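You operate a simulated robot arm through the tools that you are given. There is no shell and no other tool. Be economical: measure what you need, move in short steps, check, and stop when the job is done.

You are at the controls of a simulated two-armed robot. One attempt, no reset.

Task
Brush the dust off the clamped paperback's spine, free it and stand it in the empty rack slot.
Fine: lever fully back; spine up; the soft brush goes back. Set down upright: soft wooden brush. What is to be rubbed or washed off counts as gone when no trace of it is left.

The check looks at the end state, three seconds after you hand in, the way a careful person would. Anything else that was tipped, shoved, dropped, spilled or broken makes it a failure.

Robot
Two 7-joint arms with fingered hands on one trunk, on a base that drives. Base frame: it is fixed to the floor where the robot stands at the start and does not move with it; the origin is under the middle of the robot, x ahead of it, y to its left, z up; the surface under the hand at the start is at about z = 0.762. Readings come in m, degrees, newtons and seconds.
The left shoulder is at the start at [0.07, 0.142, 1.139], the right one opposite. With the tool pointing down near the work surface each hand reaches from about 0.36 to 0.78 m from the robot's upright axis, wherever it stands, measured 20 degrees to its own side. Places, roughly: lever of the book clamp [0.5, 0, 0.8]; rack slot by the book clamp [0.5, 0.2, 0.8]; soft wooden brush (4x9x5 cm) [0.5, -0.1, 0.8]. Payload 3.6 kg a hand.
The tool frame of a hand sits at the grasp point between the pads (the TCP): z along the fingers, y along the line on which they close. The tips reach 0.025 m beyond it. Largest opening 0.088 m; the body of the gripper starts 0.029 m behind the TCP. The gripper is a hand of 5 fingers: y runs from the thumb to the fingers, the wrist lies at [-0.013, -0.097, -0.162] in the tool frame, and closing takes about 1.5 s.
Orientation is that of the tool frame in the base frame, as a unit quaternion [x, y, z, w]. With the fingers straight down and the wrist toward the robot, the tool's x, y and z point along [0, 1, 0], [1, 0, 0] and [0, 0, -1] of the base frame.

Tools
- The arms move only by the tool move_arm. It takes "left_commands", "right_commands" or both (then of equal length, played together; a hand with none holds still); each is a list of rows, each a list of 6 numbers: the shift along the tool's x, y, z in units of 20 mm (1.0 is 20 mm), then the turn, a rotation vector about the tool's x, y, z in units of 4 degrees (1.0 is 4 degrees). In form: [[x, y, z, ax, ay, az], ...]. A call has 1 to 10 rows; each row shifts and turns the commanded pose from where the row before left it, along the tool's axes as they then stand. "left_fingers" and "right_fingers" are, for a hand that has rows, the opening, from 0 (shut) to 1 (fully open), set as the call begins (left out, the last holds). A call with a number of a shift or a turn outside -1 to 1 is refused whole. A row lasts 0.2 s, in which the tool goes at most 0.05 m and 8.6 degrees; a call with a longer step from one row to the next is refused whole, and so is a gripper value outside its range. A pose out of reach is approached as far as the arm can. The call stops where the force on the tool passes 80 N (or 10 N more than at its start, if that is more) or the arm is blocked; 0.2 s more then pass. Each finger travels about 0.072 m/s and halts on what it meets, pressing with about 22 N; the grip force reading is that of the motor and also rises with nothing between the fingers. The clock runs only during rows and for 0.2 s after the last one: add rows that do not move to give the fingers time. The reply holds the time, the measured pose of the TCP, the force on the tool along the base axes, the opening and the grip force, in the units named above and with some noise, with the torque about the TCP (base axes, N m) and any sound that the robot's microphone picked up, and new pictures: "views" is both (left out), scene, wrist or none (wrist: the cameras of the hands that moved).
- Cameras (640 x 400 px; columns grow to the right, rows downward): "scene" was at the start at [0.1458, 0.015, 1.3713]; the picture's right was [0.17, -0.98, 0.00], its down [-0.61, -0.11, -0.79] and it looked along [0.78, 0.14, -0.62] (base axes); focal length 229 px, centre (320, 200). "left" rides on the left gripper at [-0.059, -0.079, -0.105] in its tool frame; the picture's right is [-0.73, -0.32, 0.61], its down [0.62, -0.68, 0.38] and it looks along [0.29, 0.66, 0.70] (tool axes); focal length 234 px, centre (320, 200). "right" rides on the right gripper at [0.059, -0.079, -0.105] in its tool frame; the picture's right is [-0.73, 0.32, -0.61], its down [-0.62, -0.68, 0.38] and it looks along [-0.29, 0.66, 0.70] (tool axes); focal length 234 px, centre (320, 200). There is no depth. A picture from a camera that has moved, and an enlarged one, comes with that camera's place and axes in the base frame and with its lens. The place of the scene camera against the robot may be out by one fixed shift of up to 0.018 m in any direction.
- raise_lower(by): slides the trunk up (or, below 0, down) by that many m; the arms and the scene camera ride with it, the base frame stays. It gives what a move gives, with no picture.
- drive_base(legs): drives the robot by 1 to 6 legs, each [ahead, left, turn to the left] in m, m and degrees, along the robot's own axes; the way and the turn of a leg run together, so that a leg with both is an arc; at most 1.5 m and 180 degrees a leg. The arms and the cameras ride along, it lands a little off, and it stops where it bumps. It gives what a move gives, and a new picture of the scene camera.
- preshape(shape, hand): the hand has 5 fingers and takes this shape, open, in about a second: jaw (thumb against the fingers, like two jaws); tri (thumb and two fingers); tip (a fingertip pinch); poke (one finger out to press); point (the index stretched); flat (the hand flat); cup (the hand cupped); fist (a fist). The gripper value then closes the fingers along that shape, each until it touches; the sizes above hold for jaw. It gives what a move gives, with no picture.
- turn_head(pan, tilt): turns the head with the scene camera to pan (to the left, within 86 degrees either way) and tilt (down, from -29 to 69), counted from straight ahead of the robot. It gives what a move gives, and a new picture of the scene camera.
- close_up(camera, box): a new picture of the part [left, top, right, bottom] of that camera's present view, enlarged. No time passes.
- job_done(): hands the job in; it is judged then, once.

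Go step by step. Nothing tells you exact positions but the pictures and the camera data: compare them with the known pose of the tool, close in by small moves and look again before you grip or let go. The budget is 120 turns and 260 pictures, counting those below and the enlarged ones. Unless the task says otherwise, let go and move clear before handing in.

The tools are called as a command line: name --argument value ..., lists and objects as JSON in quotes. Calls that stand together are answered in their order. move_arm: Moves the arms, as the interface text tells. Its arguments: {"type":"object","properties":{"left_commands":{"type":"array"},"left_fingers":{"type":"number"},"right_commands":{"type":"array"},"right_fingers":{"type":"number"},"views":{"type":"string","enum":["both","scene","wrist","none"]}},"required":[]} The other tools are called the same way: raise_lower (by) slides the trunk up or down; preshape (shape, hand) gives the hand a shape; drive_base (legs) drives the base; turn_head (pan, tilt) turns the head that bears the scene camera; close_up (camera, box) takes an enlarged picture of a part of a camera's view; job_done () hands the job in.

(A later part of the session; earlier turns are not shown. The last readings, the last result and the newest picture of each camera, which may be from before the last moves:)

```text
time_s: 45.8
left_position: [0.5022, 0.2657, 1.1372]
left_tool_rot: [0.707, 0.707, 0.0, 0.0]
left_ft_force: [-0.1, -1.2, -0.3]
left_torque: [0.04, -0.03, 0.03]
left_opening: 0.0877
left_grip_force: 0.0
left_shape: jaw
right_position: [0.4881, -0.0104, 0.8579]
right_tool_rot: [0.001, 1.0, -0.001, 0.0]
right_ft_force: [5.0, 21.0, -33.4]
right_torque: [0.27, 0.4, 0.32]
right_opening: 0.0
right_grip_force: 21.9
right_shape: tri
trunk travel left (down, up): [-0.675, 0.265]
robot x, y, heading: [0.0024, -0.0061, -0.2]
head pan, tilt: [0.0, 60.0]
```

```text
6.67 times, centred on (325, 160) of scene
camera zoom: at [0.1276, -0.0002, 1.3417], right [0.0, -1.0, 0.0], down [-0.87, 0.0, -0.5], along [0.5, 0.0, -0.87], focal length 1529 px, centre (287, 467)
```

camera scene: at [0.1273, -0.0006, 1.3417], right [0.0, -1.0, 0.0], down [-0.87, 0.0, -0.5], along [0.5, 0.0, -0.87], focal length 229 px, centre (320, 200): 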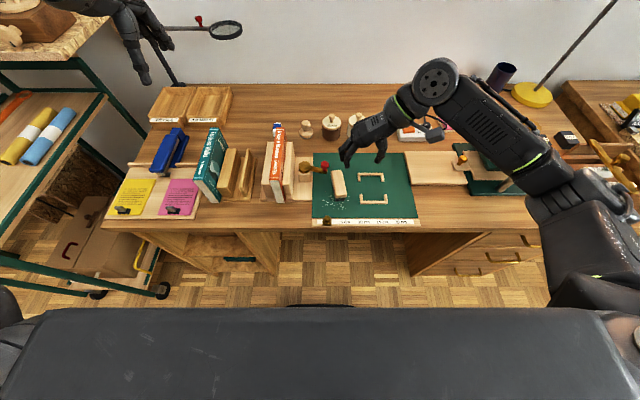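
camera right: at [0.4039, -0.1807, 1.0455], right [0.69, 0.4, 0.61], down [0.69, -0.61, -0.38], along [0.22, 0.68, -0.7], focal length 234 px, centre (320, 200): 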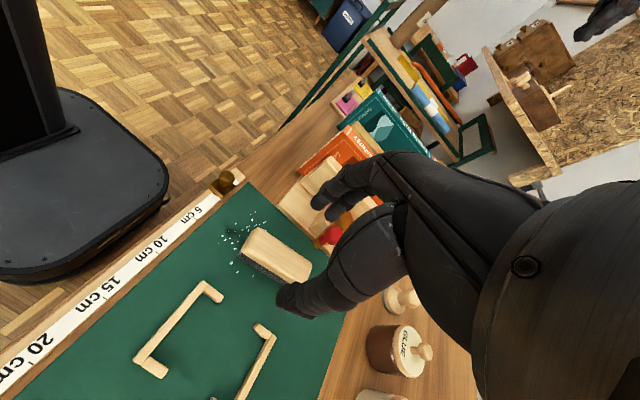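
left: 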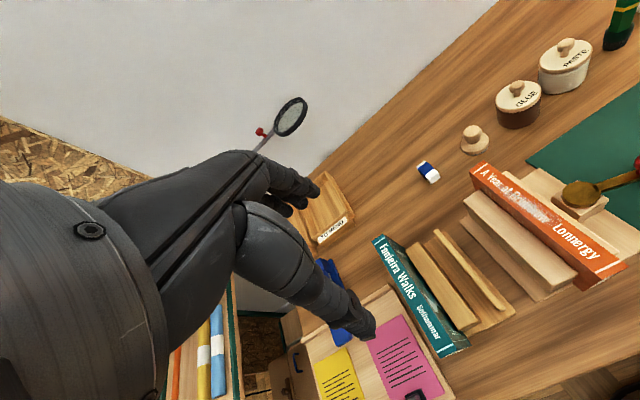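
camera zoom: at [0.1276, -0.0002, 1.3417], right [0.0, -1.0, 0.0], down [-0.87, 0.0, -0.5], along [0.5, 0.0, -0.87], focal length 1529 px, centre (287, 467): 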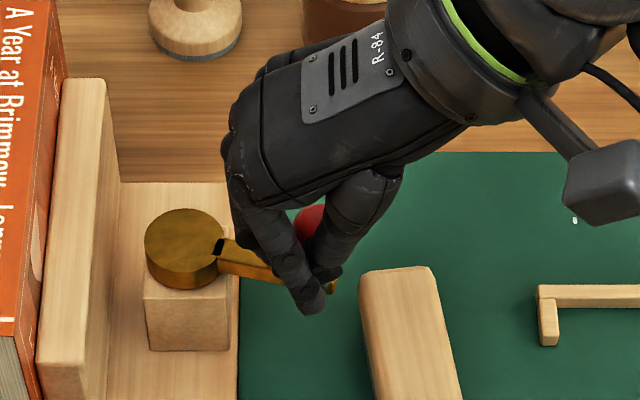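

move_arm --right_commands '[[0.5, 0, 0, 0, 0, 0], [0.6, 0, 0, 0, 0, 0], [0, 0, 0.5, 0, 0, 0], [0, 0, 0.5, 0, 0, 0], [-0.25, 0, 0, 0, 0, 0], [0, 0, 0, 0, 0, 0]]' --views "none"

close_up --camera "right" --box '[220, 150, 400, 320]'

close_up --camera "scene" --box '[285, 130, 365, 190]'

```text
time_s: 47.2
left_position: [0.5004, 0.2656, 1.1379]
left_tool_rot: [0.708, 0.707, -0.001, 0.0]
left_ft_force: [-0.4, -0.1, -0.8]
left_torque: [-0.01, 0.0, -0.01]
left_opening: 0.0878
left_grip_force: 0.1
left_shape: jaw
right_position: [0.4698, -0.0099, 0.8384]
right_tool_rot: [0.001, 1.0, 0.0, 0.0]
right_ft_force: [-4.1, 0.3, 6.3]
right_torque: [0.14, -0.33, 0.04]
right_opening: 0.0005
right_grip_force: 22.1
right_shape: tri
trunk travel left (down, up): [-0.675, 0.265]
robot x, y, heading: [-0.0017, -0.0032, 0.0]
head pan, tilt: [0.0, 60.0]
```

```text
2.35 times, centred on (310, 235) of right
camera zoom: at [0.41, -0.0886, 0.9433], right [0.73, 0.32, 0.61], down [0.62, -0.68, -0.38], along [0.29, 0.66, -0.7], focal length 551 px, centre (344, 118)
```

zoom: 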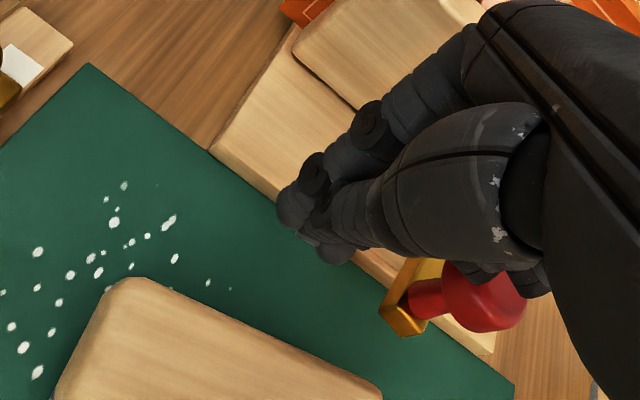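

```text
6.67 times, centred on (325, 160) of scene
camera zoom: at [0.1265, 0.0, 1.3418], right [0.0, -1.0, 0.0], down [-0.87, 0.0, -0.5], along [0.5, 0.0, -0.87], focal length 1529 px, centre (287, 467)
```

zoom: 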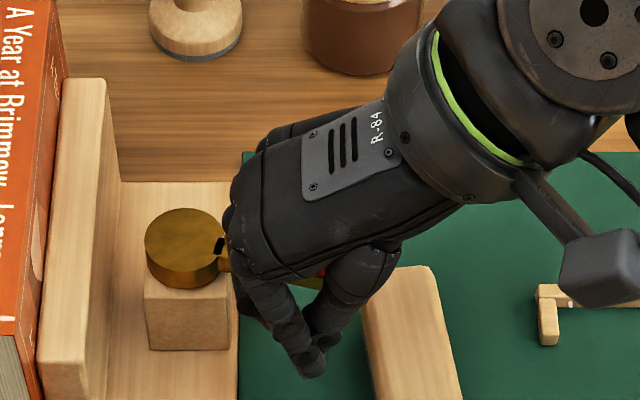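

The tucked fingers foul the knob from this side. I'll back up, turn the hand so thumb and fingers straddle the lever fore and aft, and swing it from there.

move_arm --right_commands '[[0.4, 0, 0, 0, 0, 0], [0, 0, -1, 0, 0, 0], [0, 0, -1, 0, 0, 0], [0, 0, -1, 0, 0, 1], [0, 0, -1, 0, 0, 1], [0, 0, -1, 0, 0, 1], [0, 0, 0, 0, 0, 1], [0, 0, 0, 0, 0, 1], [0, 0, 0, 0, 0, 1], [0, 0, 0, 0, 0, 1]]' --views "none"

move_arm --right_commands '[[0, 0, 0, 0, 0, 1], [0, 0, 0, 0, 0, 1], [0, 0, 0, 0, 0, 1], [0, 0, 0, 0, 0, 1], [0, 0, 0, 0, 0, 1], [0, 0, 0, 0, 0, 1], [0, 0, 0, 0, 0, 1], [0, 0, 0, 0, 0, 1], [0, 0, 0, 0, 0, 1], [0, 0, 0, 0, 0, 1]]' --right_fingers 0.7 --views "none"

move_arm --right_commands '[[0, 0, 0, 0, 0, 1], [0, 0, 0, 0, 0, 1], [0, 0, 0, 0, 0, 1], [0, 0, 0, 0, 0, 1], [0, 0, 0, 0, 0, 1], [0, 0, 0, 0, 0, 0.5]]'

```text
time_s: 49.4
left_position: [0.5009, 0.2665, 1.1373]
left_tool_rot: [0.707, 0.707, 0.0, 0.0]
left_ft_force: [-0.2, -0.2, -0.2]
left_torque: [-0.02, -0.02, 0.0]
left_opening: 0.0877
left_grip_force: 0.1
left_shape: jaw
right_position: [0.463, -0.0107, 0.9386]
right_tool_rot: [0.244, 0.97, 0.0, 0.0]
right_ft_force: [-0.1, -1.0, -0.1]
right_torque: [0.03, -0.01, 0.0]
right_opening: 0.0001
right_grip_force: 21.6
right_shape: tri
trunk travel left (down, up): [-0.675, 0.265]
robot x, y, heading: [0.0008, -0.0, -0.2]
head pan, tilt: [0.0, 60.0]
```

```text
time_s: 51.6
left_position: [0.5011, 0.2667, 1.1368]
left_tool_rot: [0.708, 0.707, 0.001, 0.0]
left_ft_force: [-0.2, 0.2, 0.2]
left_torque: [0.05, 0.01, -0.01]
left_opening: 0.0878
left_grip_force: 0.0
left_shape: jaw
right_position: [0.4635, -0.0093, 0.9395]
right_tool_rot: [0.56, 0.829, 0.0, 0.0]
right_ft_force: [0.7, -0.2, 0.8]
right_torque: [0.04, -0.05, -0.02]
right_opening: 0.0615
right_grip_force: 0.1
right_shape: tri
trunk travel left (down, up): [-0.675, 0.265]
robot x, y, heading: [-0.0034, -0.0003, -0.0]
head pan, tilt: [0.0, 60.0]
```

```text
time_s: 53.0
left_position: [0.5013, 0.2665, 1.1377]
left_tool_rot: [0.708, 0.707, 0.0, 0.0]
left_ft_force: [-0.3, 1.3, 0.4]
left_torque: [-0.01, 0.01, -0.01]
left_opening: 0.0876
left_grip_force: 0.0
left_shape: jaw
right_position: [0.4625, -0.0093, 0.939]
right_tool_rot: [0.708, 0.706, 0.0, 0.0]
right_ft_force: [-0.4, 0.6, 0.2]
right_torque: [-0.02, -0.02, -0.02]
right_opening: 0.0614
right_grip_force: 0.0
right_shape: tri
trunk travel left (down, up): [-0.675, 0.265]
robot x, y, heading: [0.002, -0.0, -0.1]
head pan, tilt: [0.0, 60.0]
camera scene: at [0.1274, 0.0001, 1.3417], right [0.0, -1.0, 0.0], down [-0.87, 0.0, -0.5], along [0.5, 0.0, -0.87], focal length 229 px, centre (320, 200)
camera right: at [0.3833, 0.0496, 1.0433], right [0.32, -0.73, 0.61], down [-0.68, -0.62, -0.38], along [0.66, -0.29, -0.7], focal length 234 px, centre (320, 200)
```

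scene: 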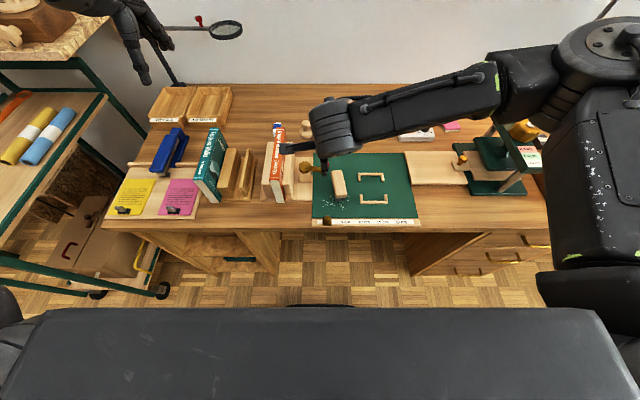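
right: 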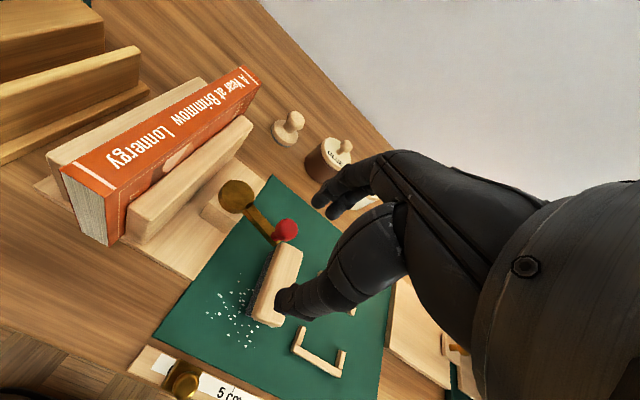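

move_arm --right_commands '[[0.3, 1, 0, 0, 0, 0], [0.3, 1, 0, 0, 0, 0], [0, 0.2, 0.5, 0, 0, 0], [0, 0, 0.8, 0, 0, 0], [0, 0, 0.8, 0, 0, 0]]' --views "wrist"

close_up --camera "right" --box '[180, 130, 440, 340]'

close_up --camera "scene" --box '[275, 120, 371, 192]'

```text
time_s: 54.2
left_position: [0.501, 0.2656, 1.1374]
left_tool_rot: [0.707, 0.707, 0.0, 0.0]
left_ft_force: [0.3, 0.1, -0.6]
left_torque: [0.0, -0.01, 0.02]
left_opening: 0.0877
left_grip_force: 0.0
left_shape: jaw
right_position: [0.5055, 0.0016, 0.8961]
right_tool_rot: [0.707, 0.707, -0.001, 0.0]
right_ft_force: [-0.7, 0.4, 0.3]
right_torque: [0.03, -0.02, 0.0]
right_opening: 0.0616
right_grip_force: 0.2
right_shape: tri
trunk travel left (down, up): [-0.675, 0.265]
robot x, y, heading: [0.0, -0.0001, -0.1]
head pan, tilt: [0.0, 60.0]
camera right: at [0.4263, 0.0606, 1.0009], right [0.32, -0.73, 0.61], down [-0.68, -0.62, -0.38], along [0.66, -0.29, -0.7], focal length 234 px, centre (320, 200)
```

right: 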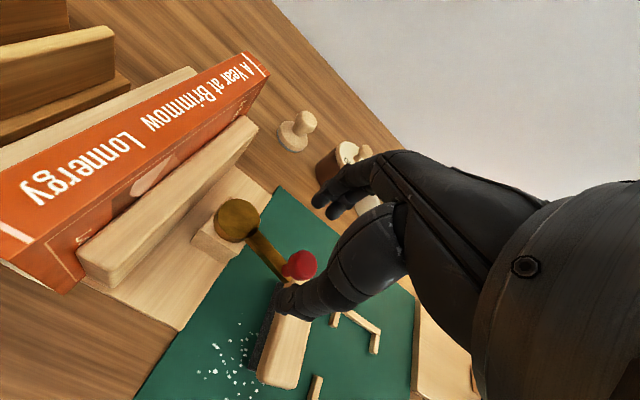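

```text
1.90 times, centred on (310, 235) of right
camera zoom: at [0.4263, 0.0606, 1.0009], right [0.32, -0.73, 0.61], down [-0.68, -0.62, -0.38], along [0.66, -0.29, -0.7], focal length 446 px, centre (339, 133)
```

zoom: 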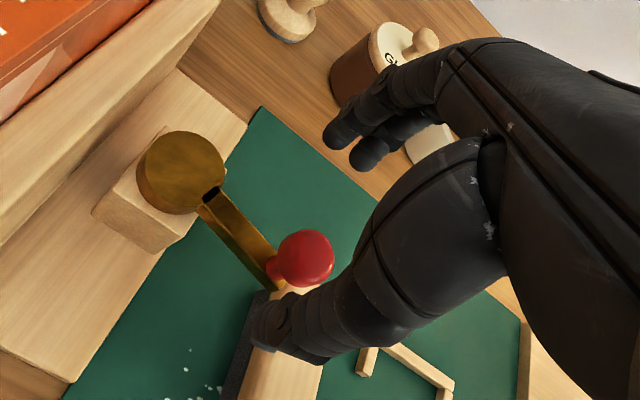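

```text
5.56 times, centred on (323, 156) of scene
camera zoom: at [0.1277, -0.0002, 1.3417], right [0.0, -1.0, 0.0], down [-0.87, 0.0, -0.5], along [0.5, 0.0, -0.87], focal length 1274 px, centre (303, 444)
```

zoom: 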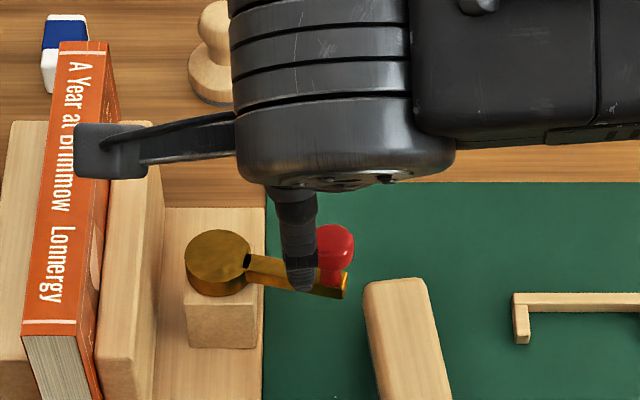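

move_arm --right_commands '[[0, 0, 0.8, 0, 0, 0], [0, 0, 0.8, 0, 0, 0], [0, 0, 0.7, 0, 0, 0], [0, 0, 0, 0, 0, 0]]' --views "none"

close_up --camera "right" --box '[180, 130, 440, 340]'

close_up --camera "scene" --box '[275, 120, 371, 192]'

```text
time_s: 55.2
left_position: [0.5015, 0.267, 1.137]
left_tool_rot: [0.707, 0.707, 0.0, 0.0]
left_ft_force: [-0.6, -0.3, 0.4]
left_torque: [0.02, -0.02, -0.01]
left_opening: 0.0877
left_grip_force: 0.2
left_shape: jaw
right_position: [0.5063, 0.0014, 0.8499]
right_tool_rot: [0.708, 0.707, 0.0, 0.0]
right_ft_force: [-0.2, -0.8, 0.4]
right_torque: [0.01, -0.01, 0.02]
right_opening: 0.0614
right_grip_force: 0.1
right_shape: tri
trunk travel left (down, up): [-0.675, 0.265]
robot x, y, heading: [-0.0006, -0.0022, 0.0]
head pan, tilt: [0.0, 60.0]
```

```text
1.90 times, centred on (310, 235) of right
camera zoom: at [0.4265, 0.0612, 0.9543], right [0.32, -0.73, 0.61], down [-0.68, -0.62, -0.38], along [0.66, -0.29, -0.7], focal length 446 px, centre (339, 133)
```

zoom: 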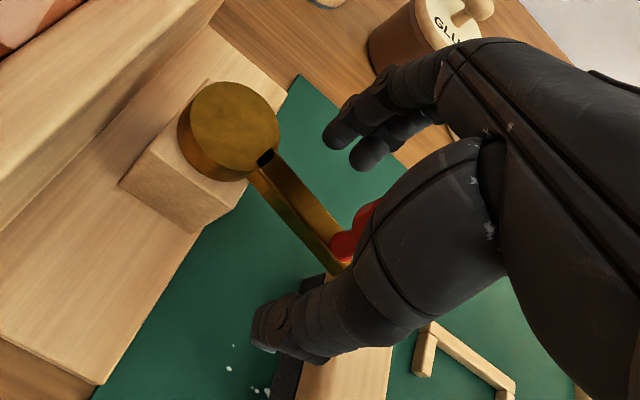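

```text
5.56 times, centred on (323, 156) of scene
camera zoom: at [0.1275, 0.0, 1.3417], right [0.0, -1.0, 0.0], down [-0.87, 0.0, -0.5], along [0.5, 0.0, -0.87], focal length 1274 px, centre (303, 444)
```

zoom: 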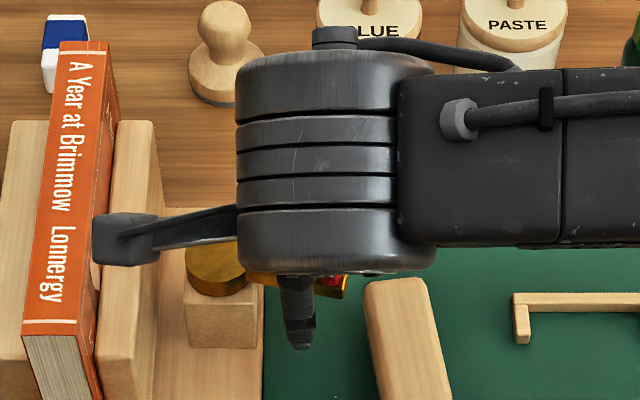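

move_arm --right_commands '[[0, 0, 0, 0, 0, 0], [0, 0, 0, 0, 0, 0], [0, 0, 0, 0, 0, 0], [0, 0, 0, 0, 0, 0]]' --right_fingers 0.34 --views "none"

move_arm --right_commands '[[0, 0.25, 0, 0, 0, 0], [0, 0.2, 0, 0, 0, 0], [0, 0, 0, 0, 0, 0]]' --views "none"

close_up --camera "right" --box '[180, 130, 440, 340]'

```text
time_s: 56.2
left_position: [0.5013, 0.2675, 1.138]
left_tool_rot: [0.707, 0.707, -0.001, 0.0]
left_ft_force: [-0.5, -0.1, -0.7]
left_torque: [0.04, 0.01, 0.04]
left_opening: 0.0876
left_grip_force: 0.1
left_shape: jaw
right_position: [0.5061, 0.0021, 0.8483]
right_tool_rot: [0.707, 0.707, -0.001, 0.0]
right_ft_force: [-0.4, 0.5, 0.0]
right_torque: [-0.02, 0.0, 0.0]
right_opening: 0.0303
right_grip_force: 0.1
right_shape: tri
trunk travel left (down, up): [-0.675, 0.265]
robot x, y, heading: [-0.0031, 0.0001, -0.1]
head pan, tilt: [0.0, 60.0]
```

```text
time_s: 57.0
left_position: [0.5008, 0.2665, 1.1371]
left_tool_rot: [0.707, 0.707, 0.0, 0.0]
left_ft_force: [0.7, -0.5, 0.2]
left_torque: [0.0, 0.0, 0.01]
left_opening: 0.0879
left_grip_force: 0.0
left_shape: jaw
right_position: [0.5147, 0.0017, 0.849]
right_tool_rot: [0.707, 0.707, 0.001, 0.0]
right_ft_force: [-0.4, 0.3, 1.2]
right_torque: [0.01, 0.0, 0.0]
right_opening: 0.0304
right_grip_force: 0.0
right_shape: tri
trunk travel left (down, up): [-0.675, 0.265]
robot x, y, heading: [0.0028, -0.0006, -0.2]
head pan, tilt: [0.0, 60.0]
```

```text
1.90 times, centred on (310, 235) of right
camera zoom: at [0.4357, 0.0611, 0.9548], right [0.32, -0.73, 0.61], down [-0.68, -0.62, -0.38], along [0.66, -0.29, -0.7], focal length 446 px, centre (339, 133)
```

zoom: 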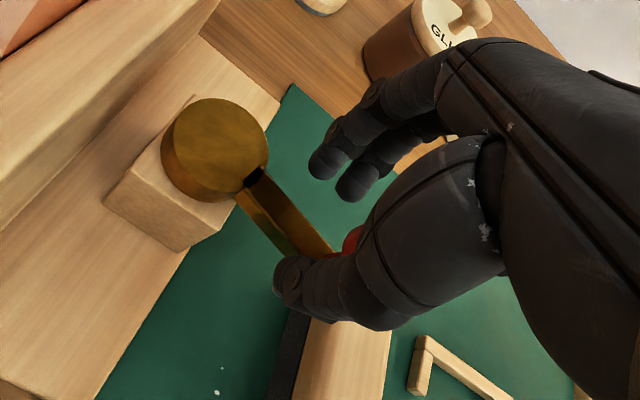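

Thumb is nearly against the lever's near side. Nudging it forward (away from the robot) in small steps.

move_arm --right_commands '[[0, 0.2, 0, 0, 0, 0], [0, 0, 0, 0, 0, 0]]' --views "none"

move_arm --right_commands '[[0, 0.2, 0, 0, 0, 0], [0, 0, 0, 0, 0, 0]]' --views "none"

close_up --camera "right" --box '[180, 130, 440, 340]'

```text
time_s: 57.6
left_position: [0.5009, 0.2666, 1.1366]
left_tool_rot: [0.707, 0.707, 0.0, 0.0]
left_ft_force: [-0.4, 0.4, -0.2]
left_torque: [0.01, -0.02, 0.01]
left_opening: 0.0879
left_grip_force: 0.1
left_shape: jaw
right_position: [0.5184, 0.0032, 0.85]
right_tool_rot: [0.707, 0.707, 0.0, 0.0]
right_ft_force: [-0.2, -0.5, -0.1]
right_torque: [0.01, -0.01, 0.04]
right_opening: 0.0303
right_grip_force: 0.1
right_shape: tri
trunk travel left (down, up): [-0.675, 0.265]
robot x, y, heading: [-0.0041, 0.0017, -0.0]
head pan, tilt: [0.0, 60.0]
```

```text
time_s: 58.2
left_position: [0.5006, 0.2657, 1.1374]
left_tool_rot: [0.707, 0.707, -0.001, -0.001]
left_ft_force: [-0.4, 0.0, 0.5]
left_torque: [0.01, 0.01, -0.01]
left_opening: 0.0879
left_grip_force: 0.1
left_shape: jaw
right_position: [0.5227, 0.003, 0.8494]
right_tool_rot: [0.707, 0.707, 0.001, 0.0]
right_ft_force: [-0.8, 0.7, 2.9]
right_torque: [0.03, 0.08, 0.0]
right_opening: 0.0302
right_grip_force: 0.1
right_shape: tri
trunk travel left (down, up): [-0.675, 0.265]
robot x, y, heading: [0.002, -0.0026, 0.0]
head pan, tilt: [0.0, 60.0]
```

```text
1.90 times, centred on (310, 235) of right
camera zoom: at [0.4437, 0.0619, 0.9552], right [0.32, -0.73, 0.61], down [-0.68, -0.62, -0.38], along [0.66, -0.29, -0.7], focal length 446 px, centre (339, 133)
```

zoom: 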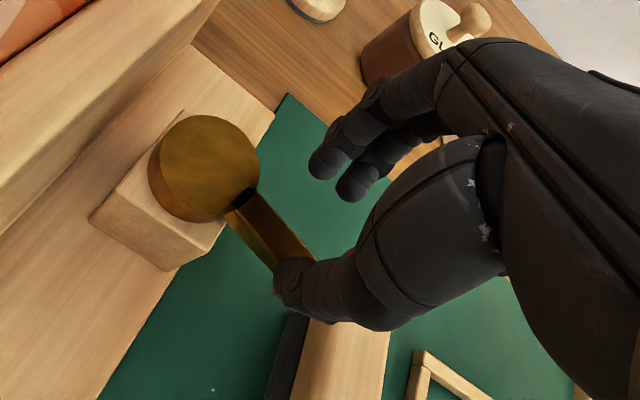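

move_arm --right_commands '[[0, 0.2, 0, 0, 0, 0], [0, 0, 0, 0, 0, 0]]' --views "none"

move_arm --right_commands '[[0, 0.2, 0, 0, 0, 0], [0, 0, 0, 0, 0, 0]]' --views "none"

close_up --camera "right" --box '[180, 130, 440, 340]'

```text
time_s: 58.8
left_position: [0.5011, 0.2655, 1.1373]
left_tool_rot: [0.707, 0.707, 0.0, 0.0]
left_ft_force: [0.7, -0.1, -0.4]
left_torque: [-0.01, 0.01, 0.01]
left_opening: 0.0876
left_grip_force: 0.2
left_shape: jaw
right_position: [0.5254, 0.0012, 0.8501]
right_tool_rot: [0.708, 0.706, 0.0, 0.001]
right_ft_force: [-1.8, 0.3, 7.6]
right_torque: [0.09, 0.24, 0.0]
right_opening: 0.0309
right_grip_force: 0.0
right_shape: tri
trunk travel left (down, up): [-0.675, 0.265]
robot x, y, heading: [-0.0002, -0.0006, -0.0]
head pan, tilt: [0.0, 60.0]
```

```text
time_s: 59.4
left_position: [0.5014, 0.2666, 1.1382]
left_tool_rot: [0.708, 0.707, 0.0, -0.001]
left_ft_force: [1.1, -0.4, -0.7]
left_torque: [0.01, 0.01, 0.02]
left_opening: 0.0878
left_grip_force: 0.1
left_shape: jaw
right_position: [0.5303, 0.0028, 0.8495]
right_tool_rot: [0.708, 0.707, -0.001, 0.001]
right_ft_force: [-1.9, 2.3, 9.1]
right_torque: [-0.07, 0.29, -0.1]
right_opening: 0.0317
right_grip_force: 0.0
right_shape: tri
trunk travel left (down, up): [-0.675, 0.265]
robot x, y, heading: [-0.0004, 0.0054, 0.1]
head pan, tilt: [0.0, 60.0]
```

```text
1.90 times, centred on (310, 235) of right
camera zoom: at [0.4507, 0.0616, 0.9554], right [0.32, -0.73, 0.61], down [-0.68, -0.62, -0.38], along [0.66, -0.29, -0.7], focal length 446 px, centre (339, 133)
```

zoom: 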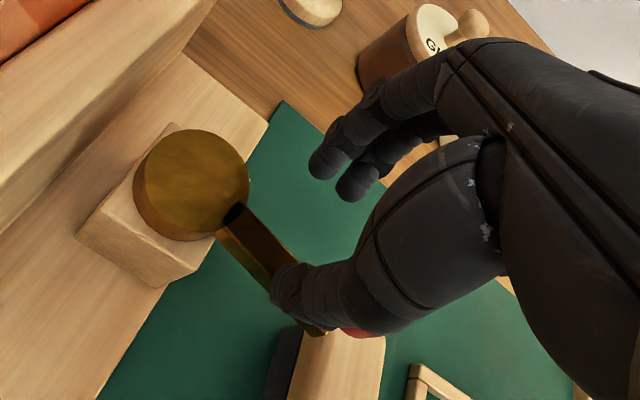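

move_arm --right_commands '[[0, -0.6, 0, 0, 0, 0], [0, -0.8, 0, 0, 0, 0], [-0.65, 0, 0, 0, 0, 0], [0, 0, 0.5, 0, 0, 0], [0, 0, 0, 0, 0, 0]]' --views "none"

close_up --camera "right" --box '[180, 130, 440, 340]'

close_up --camera "scene" --box '[275, 130, 371, 202]'

```text
time_s: 60.6
left_position: [0.5023, 0.2656, 1.1369]
left_tool_rot: [0.707, 0.707, 0.0, 0.0]
left_ft_force: [0.5, 0.1, -0.3]
left_torque: [0.01, 0.02, 0.0]
left_opening: 0.0875
left_grip_force: 0.0
left_shape: jaw
right_position: [0.503, -0.0105, 0.8416]
right_tool_rot: [0.708, 0.707, 0.0, -0.001]
right_ft_force: [-0.1, -0.3, 0.2]
right_torque: [0.03, -0.01, -0.05]
right_opening: 0.0301
right_grip_force: 0.2
right_shape: tri
trunk travel left (down, up): [-0.675, 0.265]
robot x, y, heading: [-0.0035, -0.0011, -0.3]
head pan, tilt: [0.0, 60.0]
```

```text
1.90 times, centred on (310, 235) of right
camera zoom: at [0.424, 0.0483, 0.9455], right [0.32, -0.73, 0.61], down [-0.68, -0.62, -0.38], along [0.66, -0.29, -0.7], focal length 446 px, centre (339, 133)
```

zoom: 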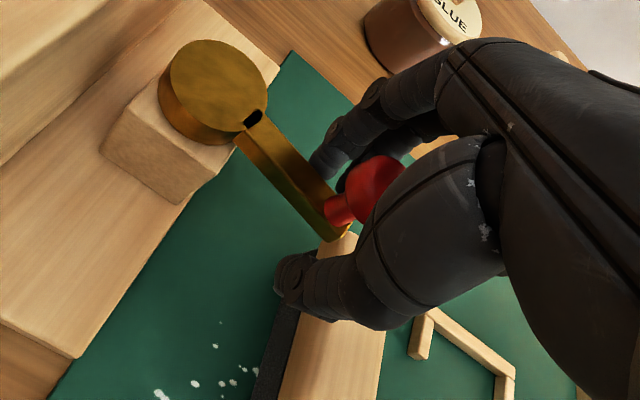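

```text
5.56 times, centred on (323, 166) of scene
camera zoom: at [0.1273, 0.0, 1.3417], right [0.0, -1.0, 0.0], down [-0.87, 0.0, -0.5], along [0.5, 0.0, -0.87], focal length 1274 px, centre (303, 389)
```

zoom: 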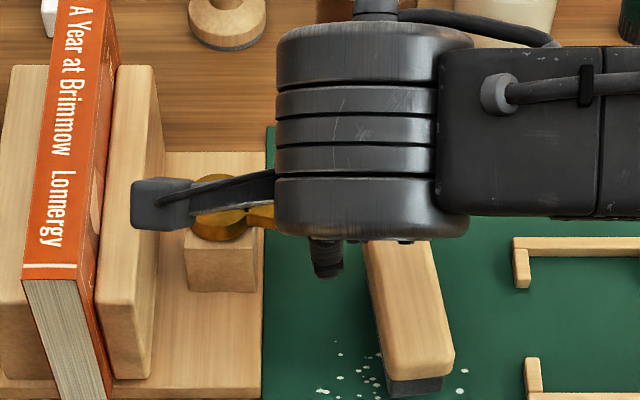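

move_arm --right_commands '[[0, 0, 0, 0, 0, 0], [0, 0, 0, 0, 0, 0], [0, 0, 0, 0, 0, 0], [0, 0, 0, 0, 0, 0]]' --right_fingers 0.1 --views "none"

close_up --camera "right" --box '[180, 130, 440, 340]'

```text
time_s: 61.6
left_position: [0.5005, 0.2649, 1.1375]
left_tool_rot: [0.706, 0.708, 0.0, -0.001]
left_ft_force: [-0.4, 0.2, -0.2]
left_torque: [0.03, 0.0, 0.02]
left_opening: 0.0879
left_grip_force: 0.0
left_shape: jaw
right_position: [0.5027, -0.0115, 0.8408]
right_tool_rot: [0.708, 0.706, 0.0, -0.001]
right_ft_force: [3.3, -1.1, 3.7]
right_torque: [-0.03, -0.21, -0.12]
right_opening: 0.0091
right_grip_force: 0.0
right_shape: tri
trunk travel left (down, up): [-0.675, 0.265]
robot x, y, heading: [0.0035, -0.0043, 0.0]
head pan, tilt: [0.0, 60.0]
```

```text
1.90 times, centred on (310, 235) of right
camera zoom: at [0.4242, 0.0483, 0.9454], right [0.32, -0.73, 0.61], down [-0.68, -0.62, -0.38], along [0.66, -0.29, -0.7], focal length 446 px, centre (339, 133)
```

zoom: 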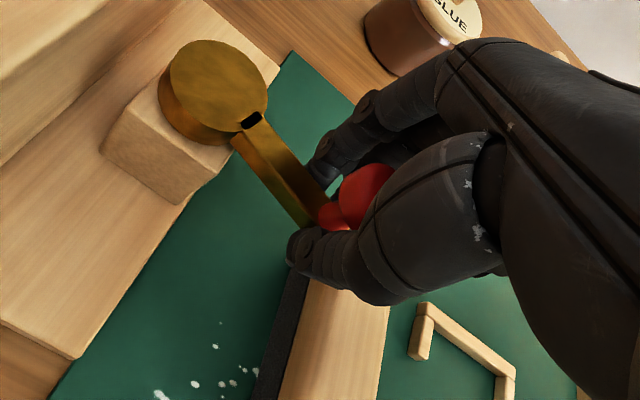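

move_arm --right_commands '[[0, -0.25, 0, 0, 0, 0], [0, 0, 0, 0, 0, 0]]' --views "none"

move_arm --right_commands '[[0, -0.25, 0, 0, 0, 0], [0, 0, 0, 0, 0, 0]]' --views "none"

close_up --camera "right" --box '[180, 130, 440, 340]'

close_up --camera "scene" --box '[275, 130, 371, 202]'

```text
time_s: 62.2
left_position: [0.5004, 0.2644, 1.1378]
left_tool_rot: [0.707, 0.708, 0.0, 0.0]
left_ft_force: [-0.2, 0.2, -0.1]
left_torque: [-0.02, -0.01, -0.01]
left_opening: 0.0877
left_grip_force: 0.0
left_shape: jaw
right_position: [0.4983, -0.0129, 0.8401]
right_tool_rot: [0.708, 0.706, 0.0, 0.0]
right_ft_force: [2.3, -2.1, 4.4]
right_torque: [-0.03, -0.23, -0.09]
right_opening: 0.0091
right_grip_force: 0.1
right_shape: tri
trunk travel left (down, up): [-0.675, 0.265]
robot x, y, heading: [0.0002, 0.0, 0.0]
head pan, tilt: [0.0, 60.0]
```

```text
time_s: 62.8
left_position: [0.5022, 0.2671, 1.1372]
left_tool_rot: [0.707, 0.707, 0.001, 0.0]
left_ft_force: [0.1, 0.8, 0.0]
left_torque: [-0.02, -0.02, 0.05]
left_opening: 0.0875
left_grip_force: 0.1
left_shape: jaw
right_position: [0.4932, -0.0109, 0.8401]
right_tool_rot: [0.707, 0.708, 0.0, -0.001]
right_ft_force: [2.8, -1.6, 5.6]
right_torque: [-0.04, -0.25, -0.15]
right_opening: 0.0093
right_grip_force: 0.0
right_shape: tri
trunk travel left (down, up): [-0.675, 0.265]
robot x, y, heading: [-0.0017, -0.0012, -0.3]
head pan, tilt: [0.0, 60.0]
```

```text
1.90 times, centred on (310, 235) of right
camera zoom: at [0.4143, 0.0487, 0.9453], right [0.32, -0.73, 0.61], down [-0.68, -0.62, -0.38], along [0.66, -0.29, -0.7], focal length 446 px, centre (339, 133)
```

zoom: 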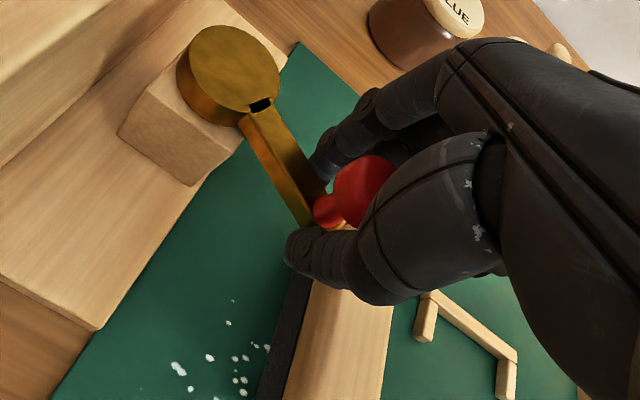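

```text
5.56 times, centred on (323, 166) of scene
camera zoom: at [0.1279, 0.0002, 1.3417], right [0.0, -1.0, 0.0], down [-0.87, 0.0, -0.5], along [0.5, 0.0, -0.87], focal length 1274 px, centre (303, 389)
```

zoom: 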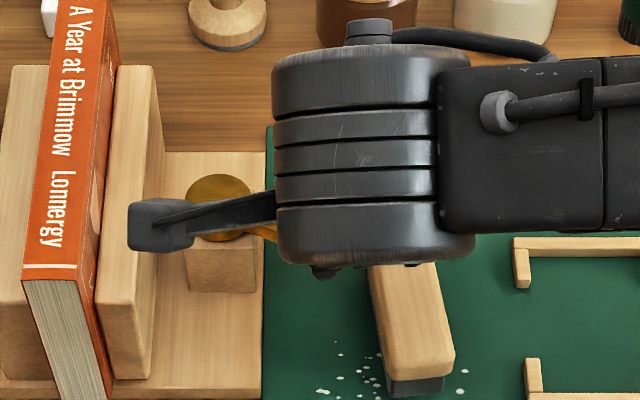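

The lever swings freely toward the robot. I'll follow its arc, turning the hand with it.

move_arm --right_commands '[[0.07, -0.15, 0, 0, 0, 1], [0.07, -0.15, 0, 0, 0, 1], [0.07, -0.15, 0, 0, 0, 1], [0.07, -0.15, 0, 0, 0, 1], [0.07, -0.15, 0, 0, 0, 1]]' --views "wrist"

close_up --camera "scene" --box '[275, 130, 371, 202]'

```text
time_s: 64.0
left_position: [0.5021, 0.2671, 1.1376]
left_tool_rot: [0.707, 0.707, 0.0, 0.0]
left_ft_force: [-0.2, 0.2, -0.3]
left_torque: [-0.03, 0.01, 0.0]
left_opening: 0.0877
left_grip_force: 0.1
left_shape: jaw
right_position: [0.4792, -0.0015, 0.8395]
right_tool_rot: [0.82, 0.572, 0.001, 0.0]
right_ft_force: [2.4, -1.0, 4.2]
right_torque: [-0.07, -0.17, -0.09]
right_opening: 0.0093
right_grip_force: 0.1
right_shape: tri
trunk travel left (down, up): [-0.675, 0.265]
robot x, y, heading: [0.001, -0.0013, -0.2]
head pan, tilt: [0.0, 60.0]
camera right: at [0.4252, 0.0814, 0.9448], right [0.05, -0.79, 0.61], down [-0.85, -0.35, -0.38], along [0.52, -0.5, -0.7], focal length 234 px, centre (320, 200)
```

right: 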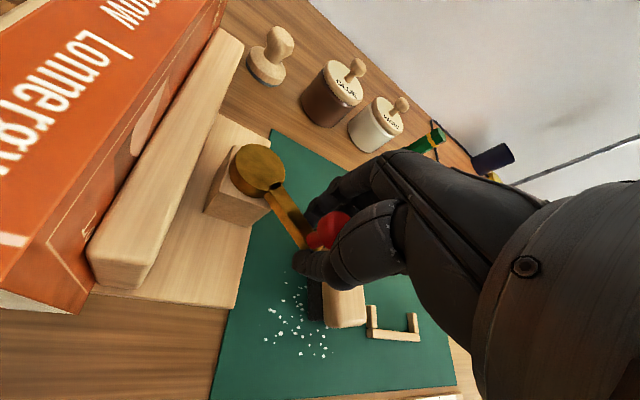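

```text
5.56 times, centred on (323, 166) of scene
camera zoom: at [0.1279, 0.0004, 1.3416], right [0.0, -1.0, 0.0], down [-0.87, 0.0, -0.5], along [0.5, 0.0, -0.87], focal length 1274 px, centre (303, 389)
```

zoom: 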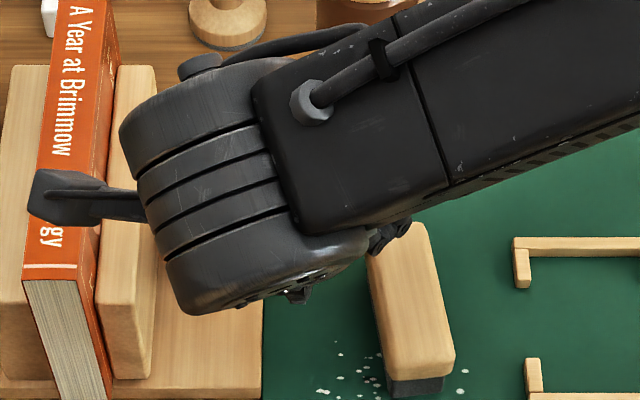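

move_arm --right_commands '[[0.07, -0.15, 0, 0, 0, 1], [0.07, -0.15, 0, 0, 0, 1], [0.07, -0.15, 0, 0, 0, 1], [0.07, -0.15, 0, 0, 0, 1], [0.07, -0.15, 0, 0, 0, 1], [0, 0, 0, 0, 0, 0]]' --views "wrist"

close_up --camera "scene" --box '[275, 130, 371, 202]'

```text
time_s: 65.4
left_position: [0.5009, 0.2668, 1.137]
left_tool_rot: [0.707, 0.707, 0.0, 0.0]
left_ft_force: [-0.2, -1.1, 0.4]
left_torque: [0.0, 0.03, -0.01]
left_opening: 0.0877
left_grip_force: 0.1
left_shape: jaw
right_position: [0.471, 0.0106, 0.8394]
right_tool_rot: [0.907, 0.422, 0.0, 0.0]
right_ft_force: [0.2, -0.8, 3.4]
right_torque: [-0.08, -0.12, -0.06]
right_opening: 0.0091
right_grip_force: 0.0
right_shape: tri
trunk travel left (down, up): [-0.675, 0.265]
robot x, y, heading: [0.0024, 0.0015, 0.2]
head pan, tilt: [0.0, 60.0]
camera right: at [0.4468, 0.1074, 0.9446], right [-0.22, -0.76, 0.61], down [-0.92, -0.04, -0.38], along [0.32, -0.64, -0.7], focal length 234 px, centre (320, 200)
```

right: 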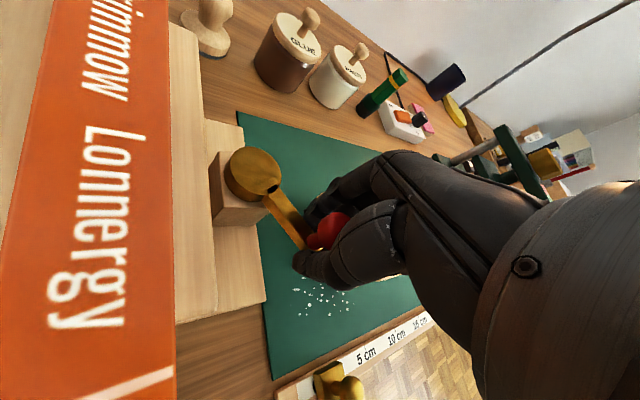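

```text
5.56 times, centred on (323, 166) of scene
camera zoom: at [0.1277, -0.0003, 1.3417], right [0.0, -1.0, 0.0], down [-0.87, 0.0, -0.5], along [0.5, 0.0, -0.87], focal length 1274 px, centre (303, 389)
```

zoom: 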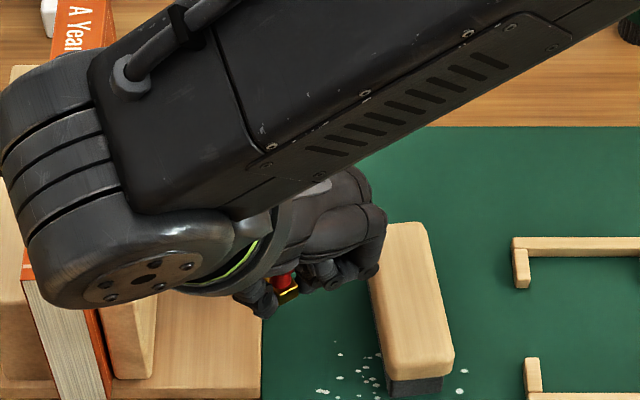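

move_arm --right_commands '[[0.07, -0.15, 0, 0, 0, 1], [0.07, -0.15, 0, 0, 0, 1], [0.07, -0.15, 0, 0, 0, 1], [0.07, -0.15, 0, 0, 0, 1], [0.07, -0.15, 0, 0, 0, 1], [0.07, -0.15, 0, 0, 0, 1], [0, 0, 0, 0, 0, 0]]' --views "wrist"

close_up --camera "scene" --box '[275, 130, 371, 202]'

```text
time_s: 67.0
left_position: [0.5021, 0.2661, 1.1381]
left_tool_rot: [0.707, 0.707, -0.001, 0.0]
left_ft_force: [-1.0, 0.0, -0.7]
left_torque: [0.02, 0.02, -0.04]
left_opening: 0.0879
left_grip_force: 0.1
left_shape: jaw
right_position: [0.4627, 0.0308, 0.8399]
right_tool_rot: [0.975, 0.224, 0.0, -0.001]
right_ft_force: [-1.4, -3.2, 2.2]
right_torque: [-0.15, -0.02, -0.11]
right_opening: 0.0091
right_grip_force: 0.0
right_shape: tri
trunk travel left (down, up): [-0.675, 0.265]
robot x, y, heading: [-0.0012, 0.003, 0.1]
head pan, tilt: [0.0, 60.0]
camera right: at [0.4819, 0.127, 0.9449], right [-0.51, -0.61, 0.61], down [-0.86, 0.34, -0.38], along [0.03, -0.72, -0.7], focal length 234 px, centre (320, 200)
```

right: 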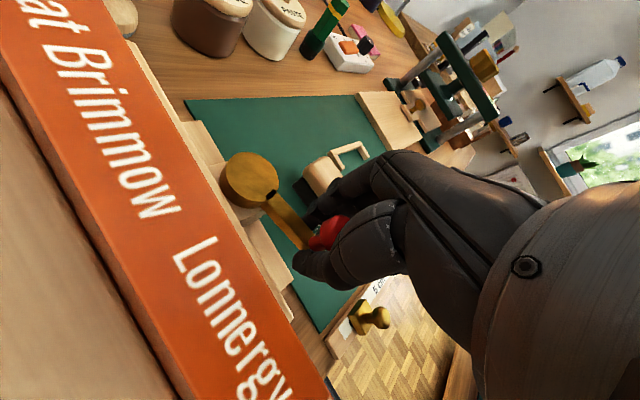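

```text
5.56 times, centred on (323, 166) of scene
camera zoom: at [0.1275, -0.0004, 1.3417], right [0.0, -1.0, 0.0], down [-0.87, 0.0, -0.5], along [0.5, 0.0, -0.87], focal length 1274 px, centre (303, 389)
```

zoom: 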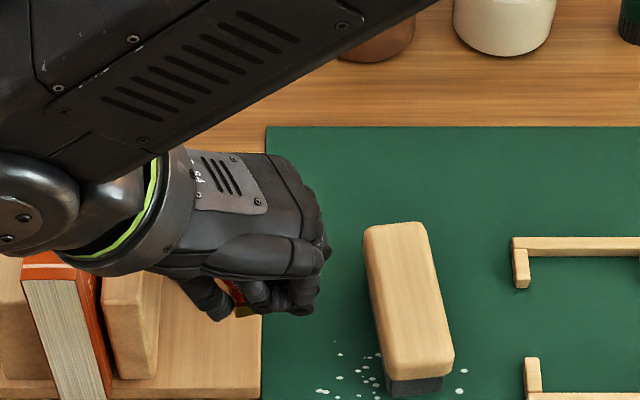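

move_arm --right_commands '[[0.07, -0.15, 0, 0, 0, 1], [0.07, -0.15, 0, 0, 0, 1], [0.07, -0.15, 0, 0, 0, 1], [0.07, -0.15, 0, 0, 0, 1], [0, 0, 0, 0, 0, 0]]' --views "wrist"

close_up --camera "scene" --box '[275, 130, 371, 202]'

```text
time_s: 68.2
left_position: [0.5008, 0.2659, 1.137]
left_tool_rot: [0.707, 0.707, 0.0, -0.001]
left_ft_force: [0.6, -0.5, 0.6]
left_torque: [-0.03, -0.02, 0.02]
left_opening: 0.0879
left_grip_force: 0.1
left_shape: jaw
right_position: [0.465, 0.0427, 0.8387]
right_tool_rot: [0.996, 0.086, 0.0, -0.001]
right_ft_force: [-2.1, -2.1, 2.9]
right_torque: [-0.13, -0.01, -0.06]
right_opening: 0.009
right_grip_force: 0.1
right_shape: tri
trunk travel left (down, up): [-0.675, 0.265]
robot x, y, heading: [-0.0002, 0.0009, 0.0]
head pan, tilt: [0.0, 60.0]
camera right: at [0.5083, 0.131, 0.945], right [-0.66, -0.44, 0.61], down [-0.73, 0.56, -0.38], along [-0.17, -0.7, -0.7], focal length 234 px, centre (320, 200)
```

right: 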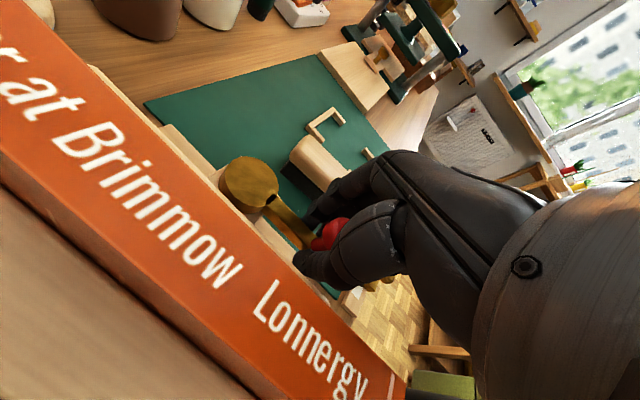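

```text
5.56 times, centred on (323, 166) of scene
camera zoom: at [0.1273, -0.0005, 1.3417], right [0.0, -1.0, 0.0], down [-0.87, 0.0, -0.5], along [0.5, 0.0, -0.87], focal length 1274 px, centre (303, 389)
```

zoom: 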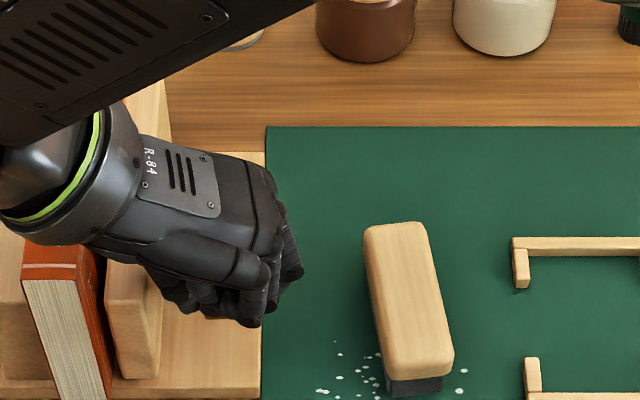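

move_arm --right_commands '[[0.07, -0.15, 0, 0, 0, 1], [0.07, -0.15, 0, 0, 0, 1], [0.07, -0.15, 0, 0, 0, 1], [0, 0, 0, 0, 0, 0]]' --views "wrist"

close_up --camera "right" --box '[180, 110, 440, 320]'

```text
time_s: 69.2
left_position: [0.5017, 0.2673, 1.1378]
left_tool_rot: [0.707, 0.708, 0.0, 0.001]
left_ft_force: [0.4, 0.3, -0.8]
left_torque: [-0.01, -0.04, -0.02]
left_opening: 0.0877
left_grip_force: 0.0
left_shape: jaw
right_position: [0.4604, 0.0279, 0.8399]
right_tool_rot: [1.0, -0.019, 0.002, -0.004]
right_ft_force: [0.2, 2.0, 2.3]
right_torque: [0.07, 0.0, 0.01]
right_opening: 0.0093
right_grip_force: 0.0
right_shape: tri
right hand out of reach, approached as far as the arm can: row 1, 2, 3
trunk travel left (down, up): [-0.675, 0.265]
robot x, y, heading: [0.0001, -0.0009, -0.1]
head pan, tilt: [0.0, 60.0]
camera right: at [0.5217, 0.1049, 0.9454], right [-0.74, -0.3, 0.6], down [-0.6, 0.71, -0.38], along [-0.31, -0.64, -0.7], focal length 234 px, centre (320, 200)
```

right: 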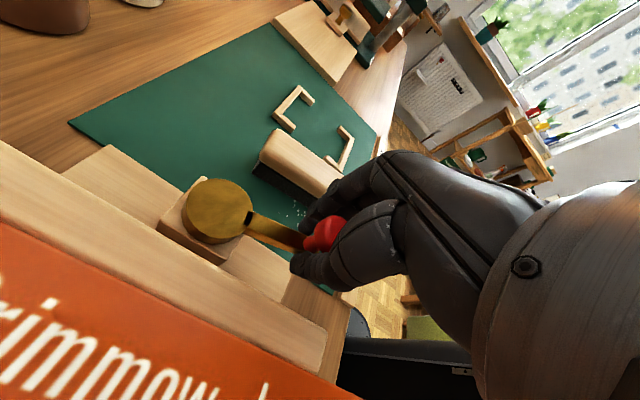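

```text
1.90 times, centred on (310, 215) of right
camera zoom: at [0.5217, 0.1049, 0.9454], right [-0.74, -0.3, 0.6], down [-0.6, 0.71, -0.38], along [-0.31, -0.64, -0.7], focal length 446 px, centre (339, 171)
```

zoom: 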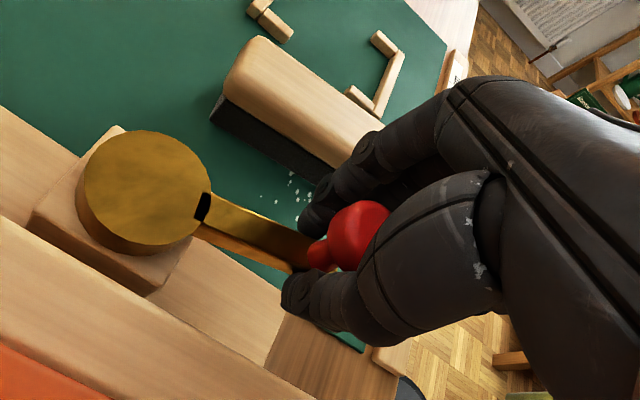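

move_arm --right_commands '[[0, 0, 0, 0, 0, 0], [0, 0, 0, 0, 0, 0], [0, 0, 0, 0, 0, 0], [0, 0, -0.5, 0, 0, 0], [0, 0, -1, 0, 0, 0], [0, 0, -1, 0, 0, 0], [0, 0, -1, 0, 0, 0], [0, 0, -1, 0, 0, 0]]' --right_fingers 0.45 --views "wrist"

close_up --camera "left" --box '[460, 100, 640, 280]'

```text
time_s: 71.0
left_position: [0.5014, 0.2648, 1.1371]
left_tool_rot: [0.707, 0.707, 0.0, 0.0]
left_ft_force: [0.3, 0.4, -0.1]
left_torque: [0.03, 0.02, 0.0]
left_opening: 0.0877
left_grip_force: 0.0
left_shape: jaw
right_position: [0.4584, 0.0195, 0.9261]
right_tool_rot: [1.0, -0.02, -0.001, -0.004]
right_ft_force: [-0.2, 0.3, 0.0]
right_torque: [-0.02, -0.01, 0.0]
right_opening: 0.039
right_grip_force: 0.1
right_shape: tri
right hand out of reach, approached as far as the arm can: row 6, 8
trunk travel left (down, up): [-0.675, 0.265]
robot x, y, heading: [-0.0027, -0.0021, 0.1]
head pan, tilt: [0.0, 60.0]
camera right: at [0.5205, 0.0955, 1.0328], right [-0.74, -0.3, 0.61], down [-0.6, 0.71, -0.38], along [-0.32, -0.64, -0.7], focal length 234 px, centre (320, 200)
```

right: 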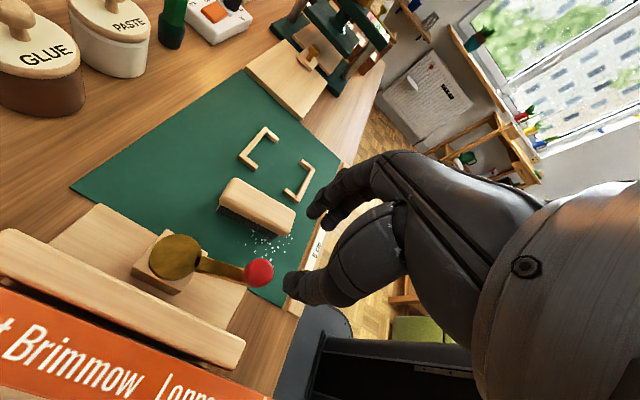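

```text
2.22 times, centred on (550, 190) of left
camera zoom: at [0.4228, 0.2067, 1.2419], right [-0.32, -0.73, -0.61], down [-0.68, 0.62, -0.38], along [0.66, 0.29, -0.7], focal length 520 px, centre (-191, 222)
```

zoom: 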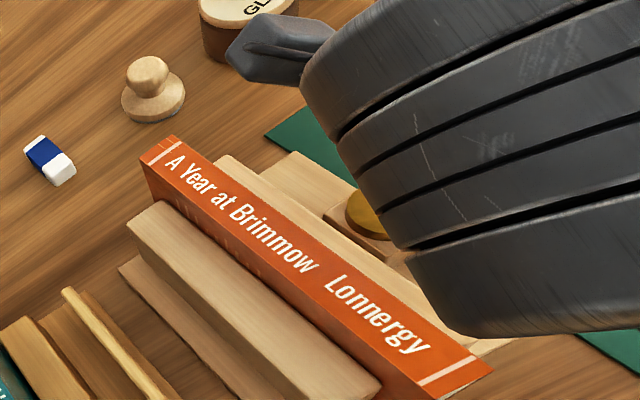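

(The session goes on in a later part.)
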